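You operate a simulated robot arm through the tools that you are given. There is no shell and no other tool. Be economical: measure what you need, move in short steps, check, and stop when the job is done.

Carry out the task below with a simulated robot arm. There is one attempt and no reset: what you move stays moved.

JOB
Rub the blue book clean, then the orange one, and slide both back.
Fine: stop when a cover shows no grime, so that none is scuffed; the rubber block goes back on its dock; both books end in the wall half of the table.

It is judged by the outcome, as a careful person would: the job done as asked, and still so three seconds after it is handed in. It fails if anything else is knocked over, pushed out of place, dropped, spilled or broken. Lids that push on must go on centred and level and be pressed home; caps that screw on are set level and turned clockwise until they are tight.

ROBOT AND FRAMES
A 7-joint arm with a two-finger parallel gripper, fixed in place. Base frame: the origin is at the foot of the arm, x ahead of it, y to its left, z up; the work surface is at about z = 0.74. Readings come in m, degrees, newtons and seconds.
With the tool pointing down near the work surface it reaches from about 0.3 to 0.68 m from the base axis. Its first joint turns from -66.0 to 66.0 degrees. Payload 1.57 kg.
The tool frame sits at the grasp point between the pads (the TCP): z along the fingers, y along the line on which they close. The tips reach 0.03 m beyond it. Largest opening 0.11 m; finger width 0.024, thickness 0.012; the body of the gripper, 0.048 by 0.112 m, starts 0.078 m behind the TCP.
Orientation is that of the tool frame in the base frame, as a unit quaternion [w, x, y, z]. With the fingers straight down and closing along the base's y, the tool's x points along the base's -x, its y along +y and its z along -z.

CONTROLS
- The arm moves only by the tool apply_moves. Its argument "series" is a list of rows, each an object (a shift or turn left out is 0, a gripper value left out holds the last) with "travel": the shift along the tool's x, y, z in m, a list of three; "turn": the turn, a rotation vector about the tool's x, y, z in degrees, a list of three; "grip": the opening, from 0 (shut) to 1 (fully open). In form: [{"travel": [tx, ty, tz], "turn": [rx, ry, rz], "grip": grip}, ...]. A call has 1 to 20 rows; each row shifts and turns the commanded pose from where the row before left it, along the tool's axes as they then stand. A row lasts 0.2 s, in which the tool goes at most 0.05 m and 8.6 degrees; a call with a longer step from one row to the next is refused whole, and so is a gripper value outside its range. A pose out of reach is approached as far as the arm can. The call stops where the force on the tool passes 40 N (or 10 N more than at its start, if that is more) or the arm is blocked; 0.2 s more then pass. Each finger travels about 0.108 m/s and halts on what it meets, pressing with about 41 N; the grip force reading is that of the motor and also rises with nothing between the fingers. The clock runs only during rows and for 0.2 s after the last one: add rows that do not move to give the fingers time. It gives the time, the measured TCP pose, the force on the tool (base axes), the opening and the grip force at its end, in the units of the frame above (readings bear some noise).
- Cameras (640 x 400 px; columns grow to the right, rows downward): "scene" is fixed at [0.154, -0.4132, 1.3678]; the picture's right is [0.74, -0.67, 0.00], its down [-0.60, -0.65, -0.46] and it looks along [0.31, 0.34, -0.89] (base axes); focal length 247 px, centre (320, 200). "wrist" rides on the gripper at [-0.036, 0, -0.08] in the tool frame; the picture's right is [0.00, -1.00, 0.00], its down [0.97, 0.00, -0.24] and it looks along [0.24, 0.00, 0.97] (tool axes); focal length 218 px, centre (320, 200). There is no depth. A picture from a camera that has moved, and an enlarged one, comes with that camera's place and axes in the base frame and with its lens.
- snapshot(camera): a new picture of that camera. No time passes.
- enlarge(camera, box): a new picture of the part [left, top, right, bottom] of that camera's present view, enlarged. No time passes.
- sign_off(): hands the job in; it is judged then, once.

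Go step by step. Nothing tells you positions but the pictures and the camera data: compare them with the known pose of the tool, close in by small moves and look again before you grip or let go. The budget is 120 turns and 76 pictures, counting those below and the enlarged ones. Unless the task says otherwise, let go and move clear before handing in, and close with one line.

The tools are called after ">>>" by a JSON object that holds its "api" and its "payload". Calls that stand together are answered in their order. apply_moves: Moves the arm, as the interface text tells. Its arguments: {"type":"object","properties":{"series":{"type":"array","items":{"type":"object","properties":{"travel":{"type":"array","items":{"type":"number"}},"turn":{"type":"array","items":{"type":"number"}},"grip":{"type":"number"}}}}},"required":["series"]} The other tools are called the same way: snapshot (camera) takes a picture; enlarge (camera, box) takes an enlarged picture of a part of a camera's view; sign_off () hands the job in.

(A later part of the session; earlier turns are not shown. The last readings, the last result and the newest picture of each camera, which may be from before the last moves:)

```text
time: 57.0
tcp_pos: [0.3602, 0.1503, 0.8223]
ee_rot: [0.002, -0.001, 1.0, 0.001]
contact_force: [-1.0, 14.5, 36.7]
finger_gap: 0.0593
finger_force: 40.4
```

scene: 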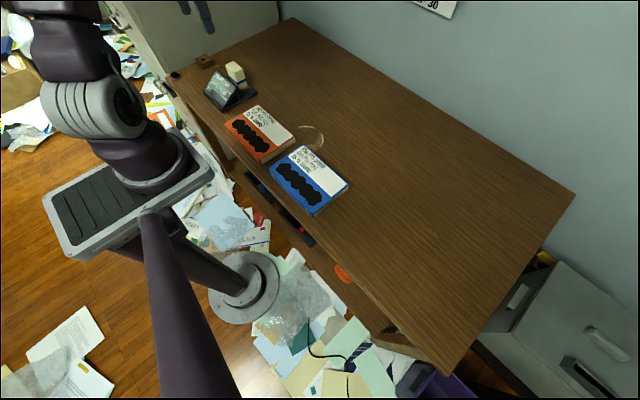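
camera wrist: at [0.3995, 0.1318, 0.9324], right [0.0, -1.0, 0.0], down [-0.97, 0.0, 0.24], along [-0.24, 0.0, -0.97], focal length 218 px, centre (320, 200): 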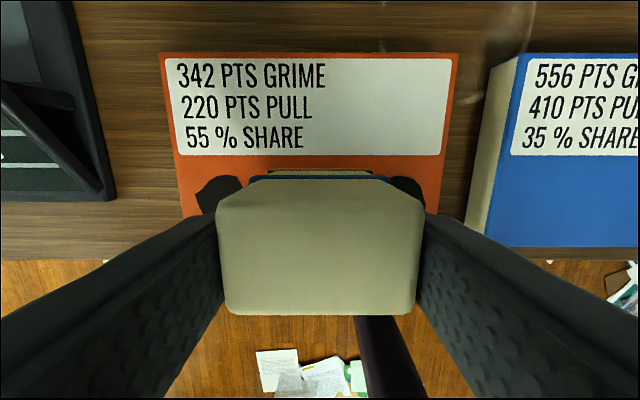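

Force rises in this direction, so I'll ease up more per row and step with feedback.

>>> {"api": "apply_moves", "payload": {"series": [{"travel": [0, 0, -0.0005]}, {}]}}

>>> {"api": "enlarge", "payload": {"camera": "scene", "box": [180, 60, 308, 160]}}

```text
time: 57.6
tcp_pos: [0.3598, 0.15, 0.8216]
ee_rot: [0.001, 0.0, 1.0, -0.001]
contact_force: [3.4, 5.1, 5.7]
finger_gap: 0.0596
finger_force: 40.8
```

```text
4.00 times, centred on (244, 110) of scene
camera zoom: at [0.154, -0.4132, 1.3679], right [0.74, -0.67, 0.0], down [-0.6, -0.65, -0.46], along [0.31, 0.34, -0.89], focal length 987 px, centre (624, 560)
```

zoom: 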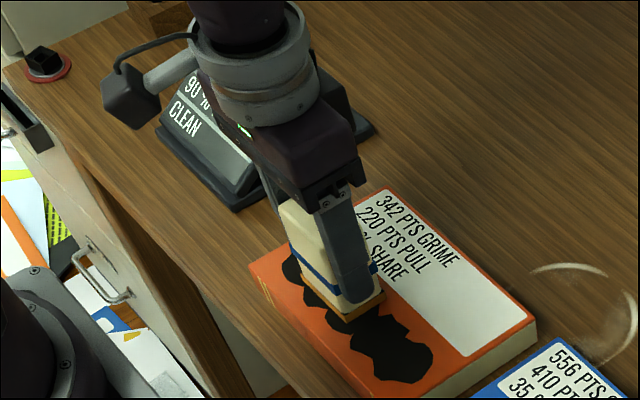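

The book has shifted about 10 mm right, well short of the blue one. Leftward strokes behaved better, so I'll lift, go to the right end and stroke left with light pressure.

>>> {"api": "apply_moves", "payload": {"series": [{"travel": [0, 0, -0.005]}, {"travel": [0, -0.04, 0]}, {"travel": [0, -0.034, 0]}, {}, {"travel": [0, 0, 0.0042]}, {}, {}]}}

>>> {"api": "apply_moves", "payload": {"series": [{"travel": [0, 0, 0.0003]}, {}, {}]}}

>>> {"api": "apply_moves", "payload": {"series": [{"travel": [0, 0, 0.0002]}, {}, {}]}}

```text
time: 59.2
tcp_pos: [0.3617, 0.0751, 0.8229]
ee_rot: [0.001, -0.001, 1.0, 0.0]
contact_force: [-0.3, -0.4, -1.4]
finger_gap: 0.0596
finger_force: 41.4
```

```text
time: 60.0
tcp_pos: [0.3609, 0.0752, 0.8243]
ee_rot: [0.0, -0.001, 1.0, -0.001]
contact_force: [-0.1, 0.2, -1.1]
finger_gap: 0.0595
finger_force: 41.1
```

```text
time: 60.8
tcp_pos: [0.3616, 0.0756, 0.8233]
ee_rot: [0.0, -0.001, 1.0, 0.0]
contact_force: [-0.3, 0.4, -1.2]
finger_gap: 0.0595
finger_force: 40.9
```

>>> {"api": "apply_moves", "payload": {"series": [{"travel": [0, 0, 0.0002]}, {}, {}]}}

>>> {"api": "apply_moves", "payload": {"series": [{"travel": [0, 0, 0.0002]}, {}, {}]}}

>>> {"api": "apply_moves", "payload": {"series": [{"travel": [0, 0, 0.0002]}, {}, {}]}}

```text
time: 61.6
tcp_pos: [0.3605, 0.0755, 0.8224]
ee_rot: [0.001, -0.001, 1.0, 0.0]
contact_force: [0.3, 0.2, -2.0]
finger_gap: 0.0594
finger_force: 41.2
```

```text
time: 62.4
tcp_pos: [0.3616, 0.0763, 0.8234]
ee_rot: [0.001, -0.001, 1.0, -0.001]
contact_force: [-0.5, 0.4, -0.7]
finger_gap: 0.0594
finger_force: 40.8
```

```text
time: 63.2
tcp_pos: [0.3606, 0.0755, 0.8227]
ee_rot: [0.001, 0.0, 1.0, 0.0]
contact_force: [-0.2, -0.4, -1.8]
finger_gap: 0.0596
finger_force: 41.4
```

>>> {"api": "apply_moves", "payload": {"series": [{"travel": [0, 0, 0.0002]}, {}, {}]}}

>>> {"api": "apply_moves", "payload": {"series": [{"travel": [0, 0, 0.0002]}, {}, {}]}}

>>> {"api": "apply_moves", "payload": {"series": [{"travel": [0, 0, 0.0001]}, {}, {}]}}

```text
time: 64.0
tcp_pos: [0.3608, 0.0765, 0.8224]
ee_rot: [0.001, -0.001, 1.0, 0.0]
contact_force: [0.4, -0.4, -0.8]
finger_gap: 0.0595
finger_force: 40.8
```

```text
time: 64.8
tcp_pos: [0.3607, 0.0755, 0.8225]
ee_rot: [0.001, -0.001, 1.0, 0.0]
contact_force: [-0.8, -0.8, -1.8]
finger_gap: 0.0596
finger_force: 40.8
```

```text
time: 65.6
tcp_pos: [0.3597, 0.0757, 0.8228]
ee_rot: [0.001, -0.001, 1.0, 0.0]
contact_force: [-0.2, -1.7, 0.9]
finger_gap: 0.0594
finger_force: 41.1
```

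Just touching, at about 2 N. I'll stroke left now and read after each short piece.

>>> {"api": "apply_moves", "payload": {"series": [{"travel": [0, 0.005, 5e-05]}, {"travel": [0, 0.007, 0]}]}}

>>> {"api": "apply_moves", "payload": {"series": [{"travel": [0, 0.007, 0]}]}}

```text
time: 66.2
tcp_pos: [0.3603, 0.0883, 0.823]
ee_rot: [0.001, 0.0, 1.0, 0.0]
contact_force: [0.3, -2.9, 2.0]
finger_gap: 0.0597
finger_force: 40.8
```

```text
time: 66.6
tcp_pos: [0.3592, 0.0953, 0.8233]
ee_rot: [0.001, -0.001, 1.0, -0.001]
contact_force: [0.4, -5.5, 7.0]
finger_gap: 0.0595
finger_force: 40.5
```

Good: drag is 5.5 N at about 8 N, which is real rubbing. I'll continue with slight easing.

>>> {"api": "apply_moves", "payload": {"series": [{"travel": [0, 0.007, -8e-05]}]}}

>>> {"api": "apply_moves", "payload": {"series": [{"travel": [0, 0.007, -5e-05]}]}}

```text
time: 67.0
tcp_pos: [0.3595, 0.1009, 0.8225]
ee_rot: [0.0, 0.0, 1.0, 0.0]
contact_force: [0.0, -9.4, 18.7]
finger_gap: 0.0593
finger_force: 41.4
```

```text
time: 67.4
tcp_pos: [0.3586, 0.1093, 0.8232]
ee_rot: [0.001, 0.001, 1.0, -0.001]
contact_force: [0.1, -12.7, 24.7]
finger_gap: 0.0596
finger_force: 41.1
```

>>> {"api": "apply_moves", "payload": {"series": [{"travel": [0, 0.004, -0.0003]}]}}

>>> {"api": "apply_moves", "payload": {"series": [{"travel": [0, 0.006, -5e-05]}]}}

```text
time: 67.8
tcp_pos: [0.3609, 0.115, 0.8223]
ee_rot: [0.001, -0.001, 1.0, -0.001]
contact_force: [0.0, 0.1, -0.9]
finger_gap: 0.0592
finger_force: 41.3
```

```text
time: 68.2
tcp_pos: [0.3602, 0.1188, 0.8229]
ee_rot: [0.001, -0.001, 1.0, 0.001]
contact_force: [-0.1, 0.6, -1.9]
finger_gap: 0.0592
finger_force: 40.7
```

Contact was lost again; the workable window is only about 0.2 mm. I'll check the state before going on with row-by-row feedback.

>>> {"api": "enlarge", "payload": {"camera": "scene", "box": [180, 60, 308, 160]}}

>>> {"api": "apply_moves", "payload": {"series": [{"travel": [0, 0, 0.00015]}, {}]}}

```text
4.00 times, centred on (244, 110) of scene
camera zoom: at [0.154, -0.4132, 1.3678], right [0.74, -0.67, 0.0], down [-0.6, -0.65, -0.46], along [0.31, 0.34, -0.89], focal length 987 px, centre (624, 560)
```

zoom: 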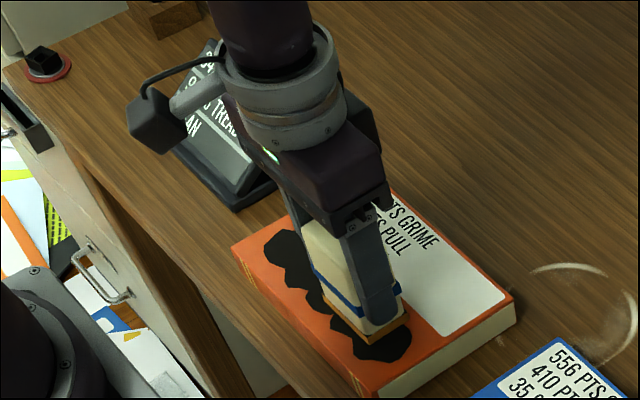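

```text
time: 68.8
tcp_pos: [0.361, 0.1205, 0.8232]
ee_rot: [0.002, 0.0, 1.0, 0.0]
contact_force: [-0.4, -0.9, -1.7]
finger_gap: 0.0597
finger_force: 41.4
```

The orange book is light and simply rides along with the pad. Since the blue one held firm at 15 N drag, I'll use that: drag orange right until it rests against blue, then carry on the stroke with it braced. First I move to its left end.

>>> {"api": "apply_moves", "payload": {"series": [{"travel": [0, 0, -0.005], "turn": [0, -0.12, 0]}, {"travel": [0, 0.04, 0]}, {"travel": [0, 0.036, 0]}, {}, {"travel": [0, 0, 0.0045]}, {}, {}]}}

>>> {"api": "apply_moves", "payload": {"series": [{"travel": [0, 0, 0.0004]}, {}, {}]}}

>>> {"api": "apply_moves", "payload": {"series": [{"travel": [0, 0, 0.0003]}, {}, {}]}}

```text
time: 70.4
tcp_pos: [0.3598, 0.1949, 0.8241]
ee_rot: [0.002, 0.0, 1.0, -0.001]
contact_force: [-0.6, -0.7, -1.3]
finger_gap: 0.0595
finger_force: 40.9
```

```text
time: 71.2
tcp_pos: [0.359, 0.1944, 0.8224]
ee_rot: [0.001, 0.0, 1.0, 0.0]
contact_force: [-0.9, 0.8, -0.8]
finger_gap: 0.0593
finger_force: 40.8
```

```text
time: 72.0
tcp_pos: [0.3597, 0.1957, 0.8223]
ee_rot: [0.002, -0.001, 1.0, 0.0]
contact_force: [0.5, -0.6, 0.3]
finger_gap: 0.0595
finger_force: 40.6
```

Just touching. I'll correct a small tilt, add a little pressure and start the drag to the right.

>>> {"api": "apply_moves", "payload": {"series": [{"travel": [0, 0, -0.0005], "turn": [0, 0.23, 0]}, {"travel": [0, 0, 0.0005]}, {"travel": [0, 0, 0.0002]}, {}]}}

>>> {"api": "apply_moves", "payload": {"series": [{"travel": [0, -0.005, 0]}, {"travel": [0, -0.006, -5e-05]}]}}

```text
time: 73.0
tcp_pos: [0.3607, 0.1958, 0.8222]
ee_rot: [0.001, -0.001, 1.0, 0.0]
contact_force: [-1.0, 0.5, 7.7]
finger_gap: 0.0593
finger_force: 41.7
```

```text
time: 73.6
tcp_pos: [0.3599, 0.1827, 0.8224]
ee_rot: [0.0, 0.0, 1.0, -0.001]
contact_force: [0.4, 0.7, -0.6]
finger_gap: 0.0595
finger_force: 41.2
```

>>> {"api": "apply_moves", "payload": {"series": [{"travel": [0, 0, 0.0002]}, {"travel": [0, 0, 0.0001]}, {"travel": [0, -0.006, 0]}]}}

>>> {"api": "apply_moves", "payload": {"series": [{"travel": [0, -0.006, 0]}]}}

```text
time: 74.4
tcp_pos: [0.3608, 0.1775, 0.8229]
ee_rot: [0.001, 0.0, 1.0, 0.0]
contact_force: [-0.4, 5.1, 5.9]
finger_gap: 0.0598
finger_force: 41.0
```

```text
time: 74.8
tcp_pos: [0.3602, 0.1704, 0.8222]
ee_rot: [-0.001, -0.001, 1.0, -0.001]
contact_force: [-0.3, 0.5, -1.4]
finger_gap: 0.0594
finger_force: 41.0
```

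>>> {"api": "apply_moves", "payload": {"series": [{"travel": [0, 0, 0.0002]}, {"travel": [0, -0.006, 0.0001]}]}}

>>> {"api": "apply_moves", "payload": {"series": [{"travel": [0, -0.006, 0.0001]}]}}

>>> {"api": "apply_moves", "payload": {"series": [{"travel": [0, -0.006, 0]}]}}

```text
time: 75.4
tcp_pos: [0.3606, 0.1652, 0.8221]
ee_rot: [0.001, 0.0, 1.0, 0.0]
contact_force: [0.7, 5.8, 9.6]
finger_gap: 0.0596
finger_force: 41.3
```

```text
time: 75.8
tcp_pos: [0.3614, 0.1592, 0.8227]
ee_rot: [0.0, -0.001, 1.0, 0.0]
contact_force: [0.3, 6.7, 9.7]
finger_gap: 0.0594
finger_force: 41.1
```

```text
time: 76.2
tcp_pos: [0.3598, 0.1552, 0.8231]
ee_rot: [0.001, -0.001, 1.0, 0.001]
contact_force: [-1.3, 12.4, 33.5]
finger_gap: 0.0596
finger_force: 40.5
```

>>> {"api": "apply_moves", "payload": {"series": [{"travel": [0, -0.006, -0.0002]}]}}

>>> {"api": "enlarge", "payload": {"camera": "scene", "box": [200, 70, 328, 170]}}

```text
time: 76.6
tcp_pos: [0.3598, 0.1484, 0.8223]
ee_rot: [0.001, 0.0, 1.0, 0.001]
contact_force: [1.1, 11.1, 26.7]
finger_gap: 0.0594
finger_force: 40.3
```

```text
4.00 times, centred on (264, 120) of scene
camera zoom: at [0.1537, -0.4131, 1.3679], right [0.74, -0.67, 0.0], down [-0.6, -0.65, -0.47], along [0.31, 0.34, -0.89], focal length 987 px, centre (544, 520)
```

zoom: 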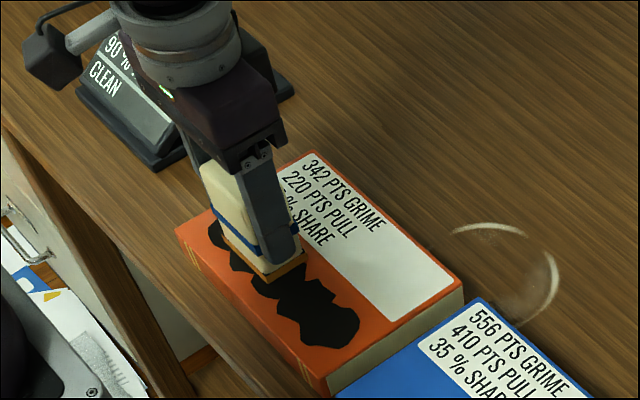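

The gap to the blue book is now around 1–2 cm. I'll continue the drag.

>>> {"api": "apply_moves", "payload": {"series": [{"travel": [0, -0.006, -0.0001]}]}}

>>> {"api": "apply_moves", "payload": {"series": [{"travel": [0, -0.006, -0.0001]}]}}

>>> {"api": "enlarge", "payload": {"camera": "scene", "box": [200, 70, 328, 170]}}

```text
time: 77.0
tcp_pos: [0.3599, 0.1427, 0.8217]
ee_rot: [-0.001, -0.001, 1.0, 0.001]
contact_force: [0.3, 15.8, 35.8]
finger_gap: 0.0595
finger_force: 41.3
```

```text
time: 77.4
tcp_pos: [0.3605, 0.1363, 0.8221]
ee_rot: [0.001, -0.001, 1.0, 0.0]
contact_force: [-1.6, 12.2, 27.6]
finger_gap: 0.0593
finger_force: 40.9
```

```text
4.00 times, centred on (264, 120) of scene
camera zoom: at [0.1537, -0.4131, 1.3679], right [0.74, -0.67, 0.0], down [-0.6, -0.65, -0.47], along [0.31, 0.34, -0.89], focal length 987 px, centre (544, 520)
```

zoom: 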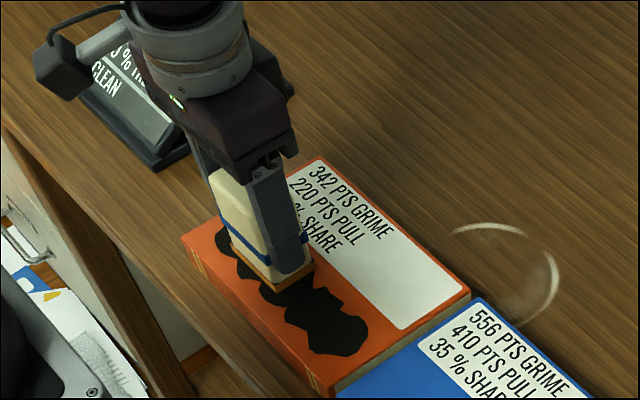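

>>> {"api": "apply_moves", "payload": {"series": [{"travel": [0, -0.006, -0.0001]}]}}

>>> {"api": "apply_moves", "payload": {"series": [{"travel": [0, -0.005, -0.0001]}]}}

>>> {"api": "enlarge", "payload": {"camera": "scene", "box": [200, 70, 328, 170]}}

```text
time: 77.8
tcp_pos: [0.3597, 0.1282, 0.8222]
ee_rot: [-0.001, -0.001, 1.0, -0.001]
contact_force: [0.4, 7.9, 11.1]
finger_gap: 0.0594
finger_force: 40.8
```

```text
time: 78.2
tcp_pos: [0.3602, 0.1239, 0.8235]
ee_rot: [-0.001, -0.001, 1.0, -0.001]
contact_force: [-0.5, 5.8, 5.1]
finger_gap: 0.0592
finger_force: 40.6
```

```text
4.00 times, centred on (264, 120) of scene
camera zoom: at [0.1539, -0.4131, 1.3679], right [0.74, -0.67, 0.0], down [-0.6, -0.65, -0.46], along [0.31, 0.34, -0.89], focal length 987 px, centre (544, 520)
```

zoom: 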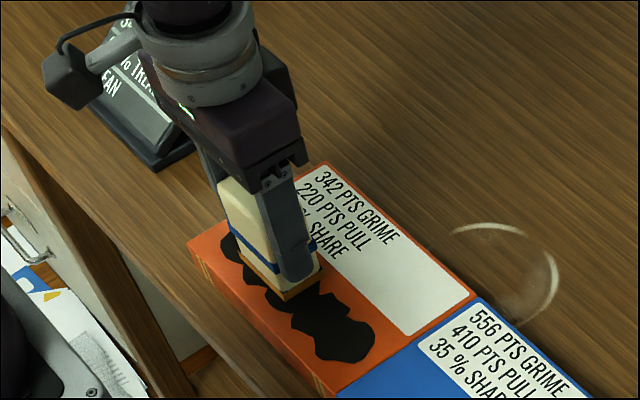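

The books now touch. The remaining 8 cm of this stroke should be true rubbing; I'll continue with about 10 N.

>>> {"api": "apply_moves", "payload": {"series": [{"travel": [0, -0.006, 5e-05]}]}}

>>> {"api": "apply_moves", "payload": {"series": [{"travel": [0, -0.006, 0]}]}}

```text
time: 78.6
tcp_pos: [0.3597, 0.1182, 0.8228]
ee_rot: [-0.001, -0.001, 1.0, -0.001]
contact_force: [0.8, 0.5, -0.9]
finger_gap: 0.0594
finger_force: 41.0
```

```text
time: 79.0
tcp_pos: [0.3611, 0.1128, 0.8225]
ee_rot: [-0.001, -0.001, 1.0, 0.0]
contact_force: [-0.2, 0.7, -0.6]
finger_gap: 0.0597
finger_force: 41.1
```

Contact was lost, but the books are in place. I'll return to the strip's left end for a proper fresh stroke.

>>> {"api": "apply_moves", "payload": {"series": [{"travel": [0, 0, -0.003], "turn": [0, -0.1, 0]}, {"travel": [0, 0.02, 0]}, {"travel": [0, 0.02, 0]}, {}, {"travel": [0, 0, 0.0028]}, {}, {}]}}

>>> {"api": "apply_moves", "payload": {"series": [{"travel": [0, 0, 0.0003]}, {}]}}

>>> {"api": "apply_moves", "payload": {"series": [{"travel": [0, 0, 0.0002]}, {}]}}

```text
time: 80.6
tcp_pos: [0.3605, 0.1526, 0.8226]
ee_rot: [0.001, -0.001, 1.0, 0.0]
contact_force: [0.4, -0.8, -0.9]
finger_gap: 0.0593
finger_force: 40.8
```

```text
time: 81.2
tcp_pos: [0.3595, 0.1527, 0.8221]
ee_rot: [0.001, 0.0, 1.0, 0.0]
contact_force: [0.7, -0.9, 10.0]
finger_gap: 0.0596
finger_force: 40.6
```

```text
time: 81.8
tcp_pos: [0.3599, 0.1523, 0.8229]
ee_rot: [0.0, 0.0, 1.0, 0.0]
contact_force: [-0.6, -0.2, 21.7]
finger_gap: 0.0595
finger_force: 41.3
```

>>> {"api": "apply_moves", "payload": {"series": [{"travel": [0, -0.006, -5e-05]}]}}

>>> {"api": "apply_moves", "payload": {"series": [{"travel": [0, -0.006, 0]}]}}

```text
time: 82.2
tcp_pos: [0.3621, 0.147, 0.8225]
ee_rot: [0.0, 0.0, 1.0, -0.001]
contact_force: [-0.1, 6.3, 5.0]
finger_gap: 0.0595
finger_force: 41.1
```

```text
time: 82.6
tcp_pos: [0.3591, 0.1409, 0.8231]
ee_rot: [0.001, 0.0, 1.0, 0.0]
contact_force: [1.5, 4.2, 3.7]
finger_gap: 0.0597
finger_force: 40.9
```

Sliding at about 5 N with 0.9 drag ratio, i.e. rubbing. I'll add a touch of pressure and continue.

>>> {"api": "apply_moves", "payload": {"series": [{"travel": [0, -0.007, 8e-05]}]}}

>>> {"api": "apply_moves", "payload": {"series": [{"travel": [0, -0.007, 4e-05]}]}}

```text
time: 83.0
tcp_pos: [0.3607, 0.1345, 0.8219]
ee_rot: [0.002, -0.001, 1.0, 0.002]
contact_force: [-0.5, 11.8, 28.9]
finger_gap: 0.0595
finger_force: 40.8
```

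```text
time: 83.4
tcp_pos: [0.36, 0.1272, 0.8227]
ee_rot: [0.003, -0.001, 1.0, 0.0]
contact_force: [1.0, 13.6, 27.4]
finger_gap: 0.0597
finger_force: 41.5
```

>>> {"api": "apply_moves", "payload": {"series": [{"travel": [0, -0.007, -0.00015]}]}}

>>> {"api": "enlarge", "payload": {"camera": "scene", "box": [200, 70, 328, 170]}}

```text
time: 83.8
tcp_pos: [0.3597, 0.1207, 0.8212]
ee_rot: [0.0, 0.0, 1.0, 0.0]
contact_force: [1.6, 14.6, 26.7]
finger_gap: 0.0594
finger_force: 41.1
```

```text
4.00 times, centred on (264, 120) of scene
camera zoom: at [0.1537, -0.413, 1.3679], right [0.74, -0.67, 0.0], down [-0.6, -0.65, -0.46], along [0.31, 0.34, -0.89], focal length 987 px, centre (544, 520)
```

zoom: 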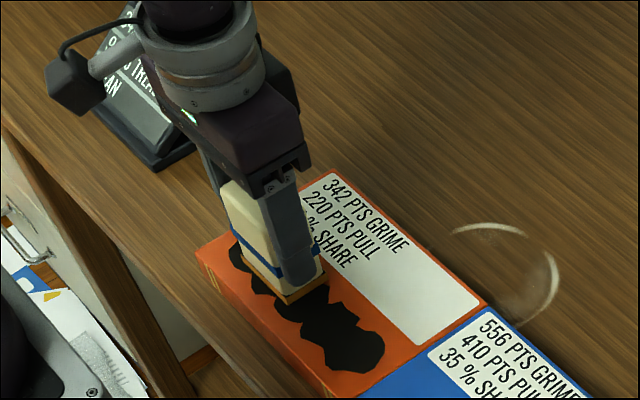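

At 27 N both books creep together, so the pressure must stay near 5–12 N. I'll ease and continue.

>>> {"api": "apply_moves", "payload": {"series": [{"travel": [0, -0.004, -0.0002]}]}}

>>> {"api": "apply_moves", "payload": {"series": [{"travel": [0, -0.006, 0]}]}}

```text
time: 84.2
tcp_pos: [0.3594, 0.1164, 0.8216]
ee_rot: [0.001, 0.001, 1.0, 0.0]
contact_force: [0.8, 14.0, 36.7]
finger_gap: 0.0593
finger_force: 41.2
```

```text
time: 84.6
tcp_pos: [0.3601, 0.1109, 0.8215]
ee_rot: [0.001, -0.001, 1.0, 0.0]
contact_force: [-1.9, 14.4, 23.1]
finger_gap: 0.0595
finger_force: 40.9
```

>>> {"api": "apply_moves", "payload": {"series": [{"travel": [0, 0, -0.0002]}]}}

>>> {"api": "apply_moves", "payload": {"series": [{"travel": [0, -0.006, 0]}]}}

```text
time: 85.0
tcp_pos: [0.3587, 0.1083, 0.8226]
ee_rot: [0.0, 0.0, 1.0, -0.002]
contact_force: [1.1, 0.3, -1.3]
finger_gap: 0.0595
finger_force: 40.9
```

```text
time: 85.4
tcp_pos: [0.3605, 0.1035, 0.8226]
ee_rot: [0.0, 0.0, 1.0, 0.0]
contact_force: [0.4, -0.4, -1.1]
finger_gap: 0.0594
finger_force: 40.9
```

Each pause between calls brings stick-slip, so one continuous stroke from light contact should behave better. I'll go back to the left end and set light contact.

>>> {"api": "apply_moves", "payload": {"series": [{"travel": [0, 0, -0.003]}, {"travel": [0, 0.02, 0]}, {"travel": [0, 0.02, 0]}, {}, {"travel": [0, 0, 0.0029]}, {}, {}]}}

>>> {"api": "apply_moves", "payload": {"series": [{"travel": [0, 0, 0.0002]}, {}]}}

>>> {"api": "apply_moves", "payload": {"series": [{"travel": [0, 0, 0.0002]}, {}]}}

```text
time: 87.0
tcp_pos: [0.3586, 0.1442, 0.8221]
ee_rot: [0.001, -0.001, 1.0, 0.0]
contact_force: [0.3, 0.0, -1.9]
finger_gap: 0.0598
finger_force: 40.9
```

```text
time: 87.6
tcp_pos: [0.3608, 0.1432, 0.8238]
ee_rot: [0.001, 0.0, 1.0, 0.0]
contact_force: [-0.1, 0.3, -1.4]
finger_gap: 0.0598
finger_force: 40.8
```

```text
time: 88.2
tcp_pos: [0.36, 0.1453, 0.8226]
ee_rot: [0.001, -0.002, 1.0, 0.0]
contact_force: [0.4, 0.1, -1.5]
finger_gap: 0.0594
finger_force: 40.8
```

>>> {"api": "apply_moves", "payload": {"series": [{"travel": [0, 0, 0.0002]}, {}]}}

>>> {"api": "apply_moves", "payload": {"series": [{"travel": [0, 0, 0.0002]}, {}]}}

>>> {"api": "apply_moves", "payload": {"series": [{"travel": [0, 0, 0.0001]}, {}]}}

```text
time: 88.8
tcp_pos: [0.3595, 0.1444, 0.8221]
ee_rot: [0.001, -0.001, 1.0, 0.001]
contact_force: [-0.3, 0.2, -1.0]
finger_gap: 0.0596
finger_force: 40.9
```

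```text
time: 89.4
tcp_pos: [0.3596, 0.144, 0.8215]
ee_rot: [0.001, -0.001, 1.0, 0.001]
contact_force: [-1.1, 0.2, 4.8]
finger_gap: 0.0596
finger_force: 41.5
```

```text
time: 90.0
tcp_pos: [0.3591, 0.1434, 0.8221]
ee_rot: [0.0, 0.0, 1.0, 0.0]
contact_force: [-2.9, 0.4, 6.6]
finger_gap: 0.0596
finger_force: 41.4
```

About 8 N static. Now one continuous 80 mm stroke to the right, with a tiny slope compensation.

>>> {"api": "apply_moves", "payload": {"series": [{"travel": [0, -0.008, 2e-05]}, {"travel": [0, -0.008, 2e-05]}, {"travel": [0, -0.008, 2e-05]}, {"travel": [0, -0.008, 2e-05]}, {"travel": [0, -0.008, 2e-05]}, {"travel": [0, -0.008, 2e-05]}, {"travel": [0, -0.008, 2e-05]}, {"travel": [0, -0.008, 2e-05]}, {"travel": [0, -0.008, 2e-05]}, {"travel": [0, -0.008, 2e-05]}]}}

>>> {"api": "enlarge", "payload": {"camera": "scene", "box": [200, 70, 328, 170]}}

```text
time: 92.2
tcp_pos: [0.3595, 0.0643, 0.8226]
ee_rot: [0.001, 0.0, 1.0, 0.0]
contact_force: [0.4, 0.3, -1.8]
finger_gap: 0.0595
finger_force: 41.3
```

```text
4.00 times, centred on (264, 120) of scene
camera zoom: at [0.154, -0.4132, 1.3678], right [0.74, -0.67, 0.0], down [-0.6, -0.65, -0.46], along [0.31, 0.34, -0.89], focal length 987 px, centre (544, 520)
```

zoom: 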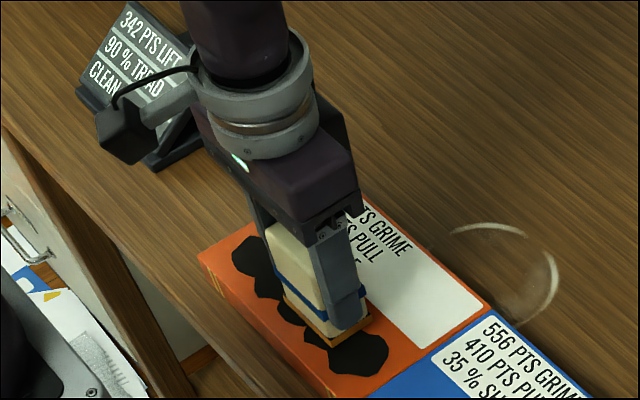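

Contact was lost partway. I'll measure the offset at this end to learn the real slope.

>>> {"api": "apply_moves", "payload": {"series": [{"travel": [0, 0, 0.0001]}, {}]}}

>>> {"api": "apply_moves", "payload": {"series": [{"travel": [0, 0, 0.0001]}, {}]}}

>>> {"api": "apply_moves", "payload": {"series": [{"travel": [0, 0, 0.0001]}, {}]}}

>>> {"api": "apply_moves", "payload": {"series": [{"travel": [0, 0, 0.0001]}, {}]}}

```text
time: 92.8
tcp_pos: [0.361, 0.0649, 0.822]
ee_rot: [0.001, -0.002, 1.0, 0.0]
contact_force: [0.8, 0.4, -1.3]
finger_gap: 0.0593
finger_force: 40.9
```

```text
time: 93.4
tcp_pos: [0.3604, 0.0643, 0.8223]
ee_rot: [0.002, -0.001, 1.0, 0.0]
contact_force: [-1.4, -0.8, 5.9]
finger_gap: 0.0596
finger_force: 41.6
```

```text
time: 94.0
tcp_pos: [0.3592, 0.0647, 0.8214]
ee_rot: [0.002, 0.0, 1.0, 0.0]
contact_force: [3.3, -0.6, 20.8]
finger_gap: 0.0596
finger_force: 41.2
```

```text
time: 94.8
tcp_pos: [0.3605, 0.064, 0.823]
ee_rot: [0.002, 0.0, 1.0, 0.0]
contact_force: [-1.4, 0.8, 11.4]
finger_gap: 0.0595
finger_force: 40.9
stopped in row 2: the force on the tool passed its limit (the readings are from after the stop); the commanded pose is now the measured one
```

The surface falls about 0.04 mm per 8 mm here in this direction, so I now know the compensation. Back to the left end for another continuous stroke.

>>> {"api": "apply_moves", "payload": {"series": [{"travel": [0, 0, -0.003]}, {"travel": [0, 0.04, 0]}, {"travel": [0, 0.04, 0]}, {}, {"travel": [0, 0, 0.0024]}, {}, {}]}}

>>> {"api": "apply_moves", "payload": {"series": [{"travel": [0, 0, 0.0002]}, {}]}}

>>> {"api": "apply_moves", "payload": {"series": [{"travel": [0, 0, 0.0002]}, {}]}}

```text
time: 96.4
tcp_pos: [0.36, 0.1446, 0.8228]
ee_rot: [0.001, 0.0, 1.0, 0.0]
contact_force: [-2.4, 1.5, 20.1]
finger_gap: 0.0595
finger_force: 40.9
```

```text
time: 97.0
tcp_pos: [0.3604, 0.1444, 0.8224]
ee_rot: [0.002, -0.001, 1.0, 0.0]
contact_force: [-3.0, 4.4, 26.8]
finger_gap: 0.0596
finger_force: 41.0
```

```text
time: 97.4
tcp_pos: [0.3597, 0.1439, 0.822]
ee_rot: [0.002, 0.0, 1.0, 0.0]
contact_force: [-2.2, 0.3, 13.9]
finger_gap: 0.0593
finger_force: 40.6
stopped in row 2: the force on the tool passed its limit (the readings are from after the stop); the commanded pose is now the measured one
```

Now about 14 N. I'll make the continuous stroke with 0.04 mm per row compensation.

>>> {"api": "apply_moves", "payload": {"series": [{"travel": [0, 0, -6e-05]}, {"travel": [0, -0.008, 3e-05]}, {"travel": [0, -0.008, 4e-05]}, {"travel": [0, -0.008, 4e-05]}, {"travel": [0, -0.008, 4e-05]}, {"travel": [0, -0.008, 4e-05]}, {"travel": [0, -0.008, 4e-05]}, {"travel": [0, -0.008, 4e-05]}, {"travel": [0, -0.008, 4e-05]}, {"travel": [0, -0.008, 4e-05]}, {"travel": [0, -0.008, 4e-05]}]}}

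>>> {"api": "enlarge", "payload": {"camera": "scene", "box": [200, 70, 328, 170]}}

```text
time: 99.8
tcp_pos: [0.3608, 0.0648, 0.8219]
ee_rot: [0.002, 0.0, 1.0, 0.001]
contact_force: [0.1, 8.1, 16.5]
finger_gap: 0.0594
finger_force: 41.2
```

```text
4.00 times, centred on (264, 120) of scene
camera zoom: at [0.1538, -0.4131, 1.3679], right [0.74, -0.67, 0.0], down [-0.6, -0.65, -0.46], along [0.31, 0.34, -0.89], focal length 987 px, centre (544, 520)
```

zoom: 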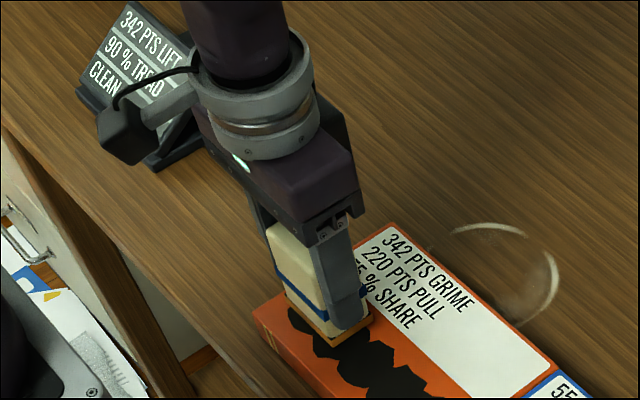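

The slope compensation held contact throughout, but at 16 N both books slid right. The same stroke with only about 4 N should rub; I'll set that up at the left end of the strip where it now lies.

>>> {"api": "apply_moves", "payload": {"series": [{"travel": [0, 0, -0.003]}, {"travel": [0, 0.02, 0]}, {}, {"travel": [0, 0, 0.0024]}, {}, {}]}}

>>> {"api": "snapshot", "payload": {"camera": "wrist"}}

```text
time: 101.2
tcp_pos: [0.3623, 0.0837, 0.8222]
ee_rot: [0.002, 0.001, 1.0, 0.0]
contact_force: [-0.1, 0.7, -0.1]
finger_gap: 0.0597
finger_force: 41.4
```

```text
34 pictures are left
camera wrist: at [0.3975, 0.0842, 0.9024], right [0.0, -1.0, 0.0], down [-0.97, 0.0, 0.24], along [-0.24, 0.0, -0.97], focal length 218 px, centre (320, 200)
```

wrist: 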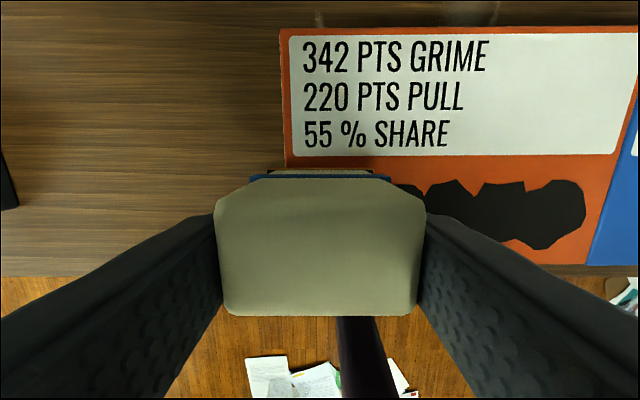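

The orange book now spans y from -0.09 to 0.105. I'll shift to pad centre y ≈ 0.064 and find light contact.

>>> {"api": "apply_moves", "payload": {"series": [{"travel": [0, -0.019, -0.0003]}, {}, {"travel": [0, 0, 0.0004]}, {}]}}

>>> {"api": "apply_moves", "payload": {"series": [{"travel": [0, 0, 0.0001]}, {}]}}

```text
time: 102.2
tcp_pos: [0.3626, 0.0654, 0.8212]
ee_rot: [0.002, 0.0, 1.0, -0.001]
contact_force: [0.3, 0.4, 8.1]
finger_gap: 0.0595
finger_force: 40.8
```

```text
time: 102.8
tcp_pos: [0.3634, 0.0669, 0.8218]
ee_rot: [0.002, 0.0, 1.0, 0.0]
contact_force: [1.8, 1.2, 16.5]
finger_gap: 0.0594
finger_force: 41.1
```

>>> {"api": "apply_moves", "payload": {"series": [{"travel": [0, 0, -0.00014]}, {"travel": [0, -0.008, 3e-05]}, {"travel": [0, -0.008, 4e-05]}, {"travel": [0, -0.008, 4e-05]}, {"travel": [0, -0.008, 4e-05]}, {"travel": [0, -0.008, 4e-05]}]}}

>>> {"api": "apply_moves", "payload": {"series": [{"travel": [0, -0.008, 4e-05]}, {"travel": [0, -0.008, 4e-05]}, {"travel": [0, -0.008, 4e-05]}, {"travel": [0, -0.008, 4e-05]}]}}

>>> {"api": "enlarge", "payload": {"camera": "scene", "box": [200, 70, 328, 170]}}

```text
time: 104.2
tcp_pos: [0.3612, 0.0262, 0.8229]
ee_rot: [0.002, -0.001, 1.0, 0.0]
contact_force: [0.6, -0.8, -1.2]
finger_gap: 0.0597
finger_force: 41.7
```

```text
time: 105.2
tcp_pos: [0.3609, -0.0074, 0.823]
ee_rot: [0.001, -0.001, 1.0, 0.0]
contact_force: [1.1, -0.7, -0.5]
finger_gap: 0.0597
finger_force: 40.8
```

```text
4.00 times, centred on (264, 120) of scene
camera zoom: at [0.154, -0.4132, 1.3678], right [0.74, -0.67, 0.0], down [-0.6, -0.65, -0.46], along [0.31, 0.34, -0.89], focal length 987 px, centre (544, 520)
```

zoom: 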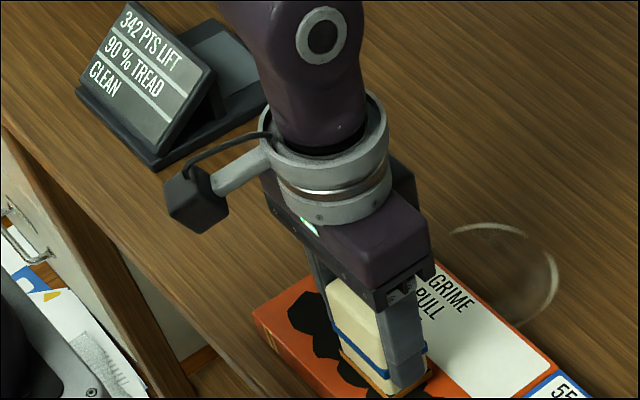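

It lost contact again, though the books stayed still. Now I'll try from the right end toward the left, the direction that worked on blue, with matching easing.

>>> {"api": "apply_moves", "payload": {"series": [{"travel": [0, 0, -0.001], "turn": [0, 0.15, 0]}, {"travel": [0, -0.02, 0]}, {"travel": [0, -0.02, 0]}, {}, {"travel": [0, 0, 0.001]}, {"travel": [0, 0, 0.0002]}, {}]}}

>>> {"api": "apply_moves", "payload": {"series": [{"travel": [0, 0, 0.0001]}, {}]}}

>>> {"api": "apply_moves", "payload": {"series": [{"travel": [0, 0, 0.0001]}, {}]}}

```text
time: 106.8
tcp_pos: [0.361, -0.0474, 0.8211]
ee_rot: [0.001, 0.0, 1.0, 0.0]
contact_force: [-0.3, 1.2, 12.5]
finger_gap: 0.0596
finger_force: 41.2
```

```text
time: 107.4
tcp_pos: [0.361, -0.0469, 0.8229]
ee_rot: [0.001, -0.001, 1.0, 0.0]
contact_force: [1.7, 0.9, 22.2]
finger_gap: 0.0595
finger_force: 41.4
```

```text
time: 108.0
tcp_pos: [0.3605, -0.0469, 0.8221]
ee_rot: [0.001, -0.001, 1.0, -0.001]
contact_force: [3.9, 2.6, 7.1]
finger_gap: 0.0593
finger_force: 40.5
```

>>> {"api": "apply_moves", "payload": {"series": [{"travel": [0, 0.006, -3e-05]}, {"travel": [0, 0.008, -4e-05]}, {"travel": [0, 0.008, -4e-05]}, {"travel": [0, 0.008, -4e-05]}, {"travel": [0, 0.008, -4e-05]}, {"travel": [0, 0.008, -4e-05]}]}}

>>> {"api": "enlarge", "payload": {"camera": "scene", "box": [200, 70, 328, 170]}}

```text
time: 109.4
tcp_pos: [0.3618, 0.0001, 0.8232]
ee_rot: [0.002, 0.001, 1.0, 0.0]
contact_force: [0.0, -13.9, 28.1]
finger_gap: 0.0596
finger_force: 41.1
```

```text
4.00 times, centred on (264, 120) of scene
camera zoom: at [0.1537, -0.4135, 1.3678], right [0.74, -0.67, 0.0], down [-0.6, -0.65, -0.47], along [0.31, 0.34, -0.89], focal length 987 px, centre (544, 520)
```

zoom: 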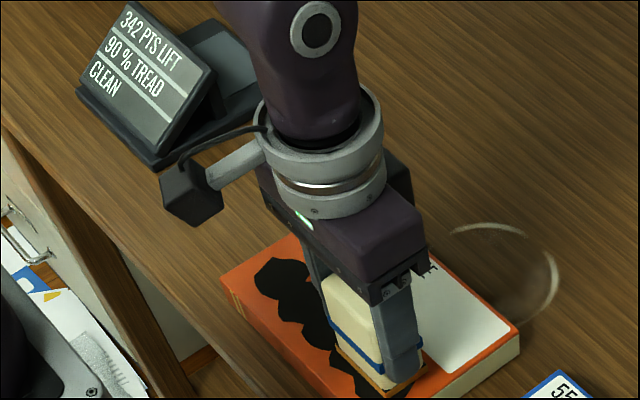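

Contact held but was too heavy, and the book moved with it. I'll keep going while easing to about 8 N without pausing.

>>> {"api": "apply_moves", "payload": {"series": [{"travel": [0, 0.008, -0.00012]}, {"travel": [0, 0.008, -0.0001]}, {"travel": [0, 0.008, -4e-05]}, {"travel": [0, 0.008, -4e-05]}]}}

>>> {"api": "apply_moves", "payload": {"series": [{"travel": [0, 0.008, -3e-05]}, {"travel": [0, 0.008, -3e-05]}, {"travel": [0, 0.008, -3e-05]}]}}

>>> {"api": "enlarge", "payload": {"camera": "scene", "box": [200, 70, 328, 170]}}

```text
time: 110.4
tcp_pos: [0.3618, 0.0328, 0.8228]
ee_rot: [0.0, -0.001, 1.0, 0.001]
contact_force: [0.7, 0.5, -1.6]
finger_gap: 0.0597
finger_force: 41.4
```

```text
time: 111.2
tcp_pos: [0.3608, 0.0566, 0.8224]
ee_rot: [0.0, 0.0, 1.0, 0.0]
contact_force: [0.8, -0.6, -0.9]
finger_gap: 0.0596
finger_force: 40.6
```

```text
4.00 times, centred on (264, 120) of scene
camera zoom: at [0.154, -0.4132, 1.3678], right [0.74, -0.67, 0.0], down [-0.6, -0.65, -0.46], along [0.31, 0.34, -0.89], focal length 987 px, centre (544, 520)
```

zoom: 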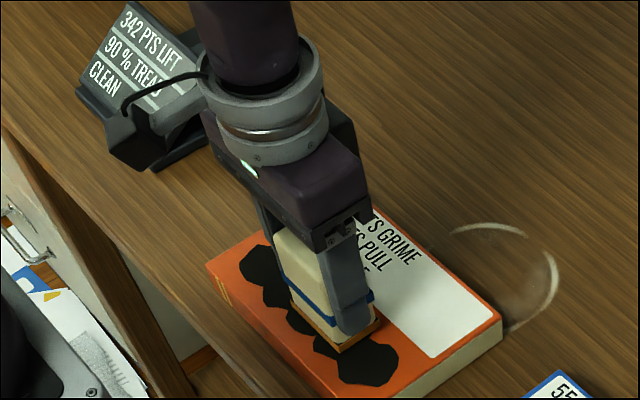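

Contact was lost again once I eased off. From these trials, a start at 8 N static with 0.045 mm per row should hold light contact, so I'll set that up at the left end.

>>> {"api": "apply_moves", "payload": {"series": [{"travel": [0, 0, -0.002]}, {"travel": [0, 0.037, 0]}, {"travel": [0, 0.035, 0]}, {}, {"travel": [0, 0, 0.0018]}, {}, {}]}}

>>> {"api": "apply_moves", "payload": {"series": [{"travel": [0, 0, 0.0001]}, {}]}}

>>> {"api": "apply_moves", "payload": {"series": [{"travel": [0, 0, 0.0001]}, {}]}}

>>> {"api": "apply_moves", "payload": {"series": [{"travel": [0, 0, 0.0001]}, {}]}}

```text
time: 112.8
tcp_pos: [0.3623, 0.1279, 0.8226]
ee_rot: [0.001, 0.0, 1.0, 0.0]
contact_force: [0.5, -0.4, -0.9]
finger_gap: 0.0594
finger_force: 41.0
```

```text
time: 113.4
tcp_pos: [0.3608, 0.1272, 0.8235]
ee_rot: [0.001, 0.0, 1.0, 0.0]
contact_force: [0.0, -0.1, -1.0]
finger_gap: 0.0595
finger_force: 40.3
```

```text
time: 114.0
tcp_pos: [0.3611, 0.1275, 0.8231]
ee_rot: [0.001, 0.0, 1.0, 0.0]
contact_force: [0.6, -0.3, -0.2]
finger_gap: 0.0594
finger_force: 41.0
```

```text
time: 114.6
tcp_pos: [0.3606, 0.1277, 0.8217]
ee_rot: [0.001, 0.0, 1.0, -0.001]
contact_force: [-0.3, 0.8, -1.4]
finger_gap: 0.0595
finger_force: 41.0
```

>>> {"api": "apply_moves", "payload": {"series": [{"travel": [0, 0, 0.0001]}, {}]}}

>>> {"api": "apply_moves", "payload": {"series": [{"travel": [0, 0, 0.0001]}, {}]}}

>>> {"api": "apply_moves", "payload": {"series": [{"travel": [0, 0, 7e-05]}, {}]}}

```text
time: 115.2
tcp_pos: [0.3613, 0.1284, 0.8218]
ee_rot: [0.001, 0.0, 1.0, 0.0]
contact_force: [0.6, 0.7, -1.6]
finger_gap: 0.0597
finger_force: 40.9
```

```text
time: 115.8
tcp_pos: [0.3617, 0.1268, 0.8218]
ee_rot: [0.0, 0.001, 1.0, 0.0]
contact_force: [-0.6, 0.5, 1.6]
finger_gap: 0.0595
finger_force: 41.5
```

```text
time: 116.4
tcp_pos: [0.3606, 0.1263, 0.823]
ee_rot: [0.001, 0.0, 1.0, 0.0]
contact_force: [0.7, 1.1, -0.6]
finger_gap: 0.0594
finger_force: 40.6
```

Barely touching. I'll add the last bit and stroke right in one call.

>>> {"api": "apply_moves", "payload": {"series": [{"travel": [0, 0, 6e-05]}, {"travel": [0, -0.006, 4e-05]}, {"travel": [0, -0.008, 4.5e-05]}, {"travel": [0, -0.008, 4.5e-05]}, {"travel": [0, -0.008, 4.5e-05]}]}}

>>> {"api": "apply_moves", "payload": {"series": [{"travel": [0, -0.008, 4.5e-05]}, {"travel": [0, -0.008, 4.5e-05]}, {"travel": [0, -0.008, 4.5e-05]}]}}

```text
time: 117.6
tcp_pos: [0.3607, 0.0991, 0.8213]
ee_rot: [0.002, -0.001, 1.0, 0.001]
contact_force: [1.2, 14.5, 34.5]
finger_gap: 0.0593
finger_force: 41.4
```

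```text
time: 118.4
tcp_pos: [0.3624, 0.0734, 0.8227]
ee_rot: [0.001, -0.001, 1.0, 0.001]
contact_force: [-1.7, 16.4, 38.5]
finger_gap: 0.0596
finger_force: 41.3
```

Contact is bistable: either lost or self-energised to over 30 N, because friction tips the leading edge in. Tilting the block about 1.5° so the trailing edge carries the contact should make it self-relieving. I'll set that up for a leftward stroke from the right end.

>>> {"api": "apply_moves", "payload": {"series": [{"travel": [0, 0, -0.004]}, {"travel": [0, -0.04, 0], "turn": [-1.5, 0, 0]}, {"travel": [0, -0.04, -0.001]}, {"travel": [0, -0.02, 0]}, {}, {}]}}

>>> {"api": "enlarge", "payload": {"camera": "scene", "box": [220, 80, 348, 180]}}

```text
time: 119.8
tcp_pos: [0.362, -0.0257, 0.8248]
ee_rot: [0.001, 0.0, 1.0, 0.013]
contact_force: [0.2, 0.2, -1.7]
finger_gap: 0.0596
finger_force: 40.8
```

```text
4.00 times, centred on (284, 130) of scene
camera zoom: at [0.154, -0.4132, 1.3678], right [0.74, -0.67, 0.0], down [-0.6, -0.65, -0.46], along [0.31, 0.34, -0.89], focal length 987 px, centre (464, 480)
```

zoom: 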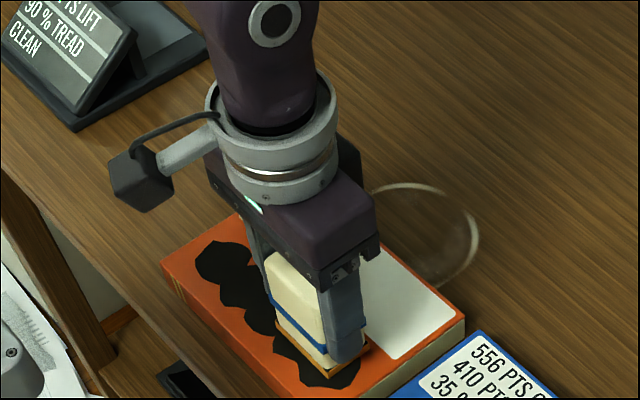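

The tilt is set and the pad is over the right end of the strip. I'll come down on the trailing edge.

>>> {"api": "apply_moves", "payload": {"series": [{"travel": [0, 0, 0.0008]}, {}, {}]}}

>>> {"api": "apply_moves", "payload": {"series": [{"travel": [0, 0, 0.0003]}, {}]}}

>>> {"api": "apply_moves", "payload": {"series": [{"travel": [0, 0, 0.0002]}, {}]}}

>>> {"api": "apply_moves", "payload": {"series": [{"travel": [0, 0, 0.0002]}, {}]}}

```text
time: 120.6
tcp_pos: [0.3613, -0.0262, 0.8247]
ee_rot: [0.001, 0.0, 1.0, 0.013]
contact_force: [0.3, -0.6, -2.6]
finger_gap: 0.0593
finger_force: 40.7
```

```text
time: 121.2
tcp_pos: [0.3614, -0.0263, 0.8235]
ee_rot: [0.001, 0.0, 1.0, 0.013]
contact_force: [-1.0, 0.2, -1.7]
finger_gap: 0.0594
finger_force: 41.0
```

```text
time: 121.8
tcp_pos: [0.362, -0.0273, 0.8238]
ee_rot: [0.0, 0.0, 1.0, 0.013]
contact_force: [0.6, 0.8, -1.8]
finger_gap: 0.0596
finger_force: 41.3
```

```text
time: 122.4
tcp_pos: [0.3622, -0.0265, 0.8233]
ee_rot: [0.001, 0.0, 1.0, 0.013]
contact_force: [0.8, -0.5, -1.2]
finger_gap: 0.0596
finger_force: 41.1
```

>>> {"api": "apply_moves", "payload": {"series": [{"travel": [0, 0, 0.0002]}, {}]}}

>>> {"api": "apply_moves", "payload": {"series": [{"travel": [0, 0, 0.0002]}, {}]}}

>>> {"api": "apply_moves", "payload": {"series": [{"travel": [0, 0, 0.0001]}, {}]}}

>>> {"api": "apply_moves", "payload": {"series": [{"travel": [0, 0, 0.0001]}, {}]}}

```text
time: 123.0
tcp_pos: [0.3616, -0.0275, 0.8233]
ee_rot: [0.002, 0.0, 1.0, 0.014]
contact_force: [1.4, -0.6, -0.7]
finger_gap: 0.0595
finger_force: 40.7
```

```text
time: 123.6
tcp_pos: [0.3608, -0.0265, 0.8234]
ee_rot: [0.001, 0.0, 1.0, 0.013]
contact_force: [-0.2, -0.1, -1.5]
finger_gap: 0.0595
finger_force: 41.5
```

```text
time: 124.2
tcp_pos: [0.3609, -0.0268, 0.823]
ee_rot: [0.001, 0.001, 1.0, 0.013]
contact_force: [-0.3, 0.3, -1.1]
finger_gap: 0.0596
finger_force: 40.7
```

```text
time: 124.8
tcp_pos: [0.3613, -0.0276, 0.8227]
ee_rot: [0.001, -0.001, 1.0, 0.012]
contact_force: [-0.9, -1.4, -1.4]
finger_gap: 0.0594
finger_force: 41.3
```

>>> {"api": "apply_moves", "payload": {"series": [{"travel": [0, 0, 0.0002]}, {}]}}

>>> {"api": "apply_moves", "payload": {"series": [{"travel": [0, 0, 0.0001]}, {}]}}

>>> {"api": "apply_moves", "payload": {"series": [{"travel": [0, 0, 0.0001]}, {}]}}

>>> {"api": "apply_moves", "payload": {"series": [{"travel": [0, 0, 0.0001]}, {}]}}

```text
time: 125.4
tcp_pos: [0.3622, -0.0284, 0.8227]
ee_rot: [0.001, 0.0, 1.0, 0.013]
contact_force: [-1.1, 0.4, -1.4]
finger_gap: 0.0596
finger_force: 40.6
```

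```text
time: 126.0
tcp_pos: [0.3606, -0.0274, 0.8231]
ee_rot: [0.001, 0.001, 1.0, 0.013]
contact_force: [-1.2, -0.1, -0.9]
finger_gap: 0.0594
finger_force: 41.3
```

```text
time: 126.6
tcp_pos: [0.3616, -0.0267, 0.8223]
ee_rot: [0.001, 0.0, 1.0, 0.014]
contact_force: [-1.0, 0.0, 0.2]
finger_gap: 0.0596
finger_force: 40.9
```

```text
time: 127.2
tcp_pos: [0.3609, -0.0276, 0.8232]
ee_rot: [0.001, 0.0, 1.0, 0.013]
contact_force: [-1.1, 3.1, 5.9]
finger_gap: 0.0595
finger_force: 41.1
```

Now 7 N on the trailing edge. I'll stroke left, compensating for the tilt, and read it.

>>> {"api": "apply_moves", "payload": {"series": [{"travel": [0, 0, 5e-05]}, {"travel": [0, 0.006, 0.00014]}, {"travel": [0, 0.008, 0.00018]}, {"travel": [0, 0.008, 0.00018]}, {"travel": [0, 0.008, 0.00018]}]}}

>>> {"api": "apply_moves", "payload": {"series": [{"travel": [0, 0.008, 0.00018]}, {"travel": [0, 0.008, 0.00018]}]}}

>>> {"api": "enlarge", "payload": {"camera": "scene", "box": [220, 80, 348, 180]}}

```text
time: 128.2
tcp_pos: [0.3616, -0.0062, 0.8216]
ee_rot: [0.002, 0.001, 1.0, 0.012]
contact_force: [-0.5, 0.6, 14.8]
finger_gap: 0.0595
finger_force: 41.4
stopped in row 5: the force on the tool passed its limit (the readings are from after the stop); the commanded pose is now the measured one
```

```text
time: 128.8
tcp_pos: [0.3605, 0.0086, 0.8231]
ee_rot: [0.001, 0.002, 1.0, 0.013]
contact_force: [-0.2, -0.9, 0.9]
finger_gap: 0.0595
finger_force: 40.7
```

```text
4.00 times, centred on (284, 130) of scene
camera zoom: at [0.154, -0.4133, 1.3678], right [0.74, -0.67, 0.0], down [-0.6, -0.65, -0.46], along [0.31, 0.34, -0.89], focal length 987 px, centre (464, 480)
```

zoom: 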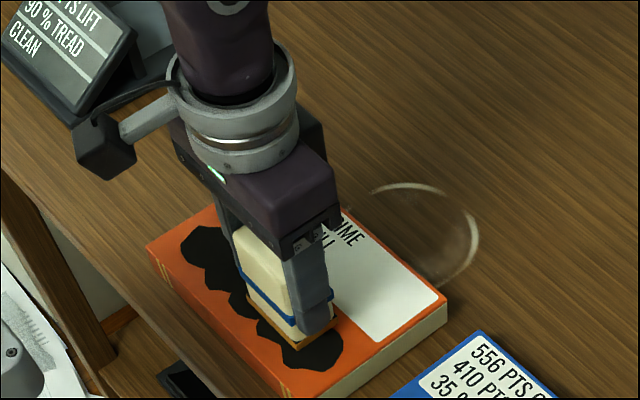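

Light contact persists (about 2 N). I'll continue the stroke in one go with slightly firmer compensation.

>>> {"api": "apply_moves", "payload": {"series": [{"travel": [0, 0.008, 0.0002]}, {"travel": [0, 0.008, 0.00019]}, {"travel": [0, 0.008, 0.00019]}, {"travel": [0, 0.008, 0.00019]}]}}

>>> {"api": "apply_moves", "payload": {"series": [{"travel": [0, 0.008, 0.00019]}, {"travel": [0, 0.008, 0.00019]}, {"travel": [0, 0.008, 0.00019]}, {"travel": [0, 0.008, 0.00019]}]}}

>>> {"api": "enlarge", "payload": {"camera": "scene", "box": [220, 80, 348, 180]}}

```text
time: 129.8
tcp_pos: [0.3612, 0.0421, 0.8229]
ee_rot: [0.001, 0.001, 1.0, 0.013]
contact_force: [-1.0, -3.8, 5.2]
finger_gap: 0.0592
finger_force: 40.5
```

```text
time: 130.8
tcp_pos: [0.3618, 0.0734, 0.822]
ee_rot: [0.001, 0.001, 1.0, 0.012]
contact_force: [-1.1, -8.4, 18.8]
finger_gap: 0.0594
finger_force: 41.3
```

```text
4.00 times, centred on (284, 130) of scene
camera zoom: at [0.1538, -0.4134, 1.3678], right [0.74, -0.67, 0.0], down [-0.6, -0.65, -0.47], along [0.31, 0.34, -0.89], focal length 987 px, centre (464, 480)
```

zoom: 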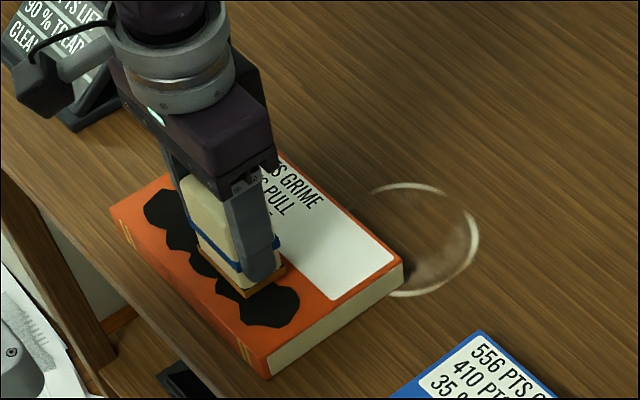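

Contact is now smooth and stable, though the book still tags along above about 10 N. I'll ease to about 5 N and keep the same contact going.

>>> {"api": "apply_moves", "payload": {"series": [{"travel": [0, 0.006, 4e-05]}, {"travel": [0, 0.008, 0.00015]}, {"travel": [0, 0.008, 0.00017]}]}}

>>> {"api": "apply_moves", "payload": {"series": [{"travel": [0, 0.008, 0.00018]}, {"travel": [0, 0.008, 0.00018]}]}}

>>> {"api": "enlarge", "payload": {"camera": "scene", "box": [200, 70, 328, 170]}}

```text
time: 131.6
tcp_pos: [0.3618, 0.0941, 0.8214]
ee_rot: [0.002, 0.002, 1.0, 0.012]
contact_force: [0.0, -7.8, 13.3]
finger_gap: 0.0596
finger_force: 40.5
```

```text
time: 132.2
tcp_pos: [0.3616, 0.1115, 0.8232]
ee_rot: [0.002, 0.001, 1.0, 0.013]
contact_force: [0.0, 1.0, -1.5]
finger_gap: 0.0597
finger_force: 40.6
```

```text
4.00 times, centred on (264, 120) of scene
camera zoom: at [0.154, -0.4132, 1.3678], right [0.74, -0.67, 0.0], down [-0.6, -0.65, -0.46], along [0.31, 0.34, -0.89], focal length 987 px, centre (544, 520)
```

zoom: 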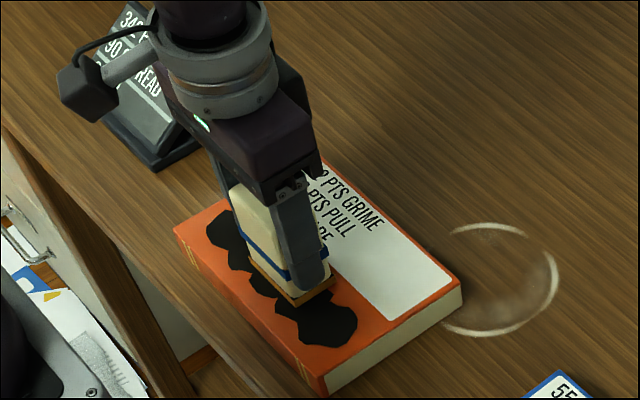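

It still lost contact, and the book shifted left again. Bracing plus the trailing-edge tilt should combine well, so I'll tilt the other way, grip the orange book's left part with the pad and bring it back against blue.

>>> {"api": "apply_moves", "payload": {"series": [{"travel": [0, 0, -0.004]}, {"travel": [0, 0.04, 0]}, {"travel": [0, 0.034, 0]}, {"turn": [3.0, 0, 0]}, {}, {"travel": [0, 0, 0.004]}, {"travel": [0, 0, 0.0009]}, {}]}}

>>> {"api": "apply_moves", "payload": {"series": [{"travel": [0, 0, 0.0003]}, {}]}}

>>> {"api": "apply_moves", "payload": {"series": [{"travel": [0, 0, 0.0003]}, {}]}}

>>> {"api": "apply_moves", "payload": {"series": [{"travel": [0, 0, 0.0002]}, {}]}}

>>> {"api": "apply_moves", "payload": {"series": [{"travel": [0, 0, 0.0002]}, {}]}}

```text
time: 134.0
tcp_pos: [0.3624, 0.1868, 0.8223]
ee_rot: [0.001, 0.001, 1.0, -0.014]
contact_force: [0.0, 0.5, -1.5]
finger_gap: 0.0593
finger_force: 41.4
```

```text
time: 134.6
tcp_pos: [0.3626, 0.1868, 0.8237]
ee_rot: [0.001, 0.002, 1.0, -0.015]
contact_force: [0.1, 0.7, -0.8]
finger_gap: 0.0597
finger_force: 40.5
```

```text
time: 135.2
tcp_pos: [0.3616, 0.1853, 0.8223]
ee_rot: [0.002, 0.002, 1.0, -0.013]
contact_force: [1.9, 0.5, 2.6]
finger_gap: 0.0595
finger_force: 41.4
```

```text
time: 135.8
tcp_pos: [0.3614, 0.1856, 0.8226]
ee_rot: [0.001, 0.002, 1.0, -0.014]
contact_force: [-1.2, -0.3, 10.3]
finger_gap: 0.0595
finger_force: 40.3
```

```text
time: 136.4
tcp_pos: [0.3614, 0.1862, 0.8227]
ee_rot: [0.002, 0.001, 1.0, -0.014]
contact_force: [-4.3, -1.0, 15.8]
finger_gap: 0.0594
finger_force: 40.6
```

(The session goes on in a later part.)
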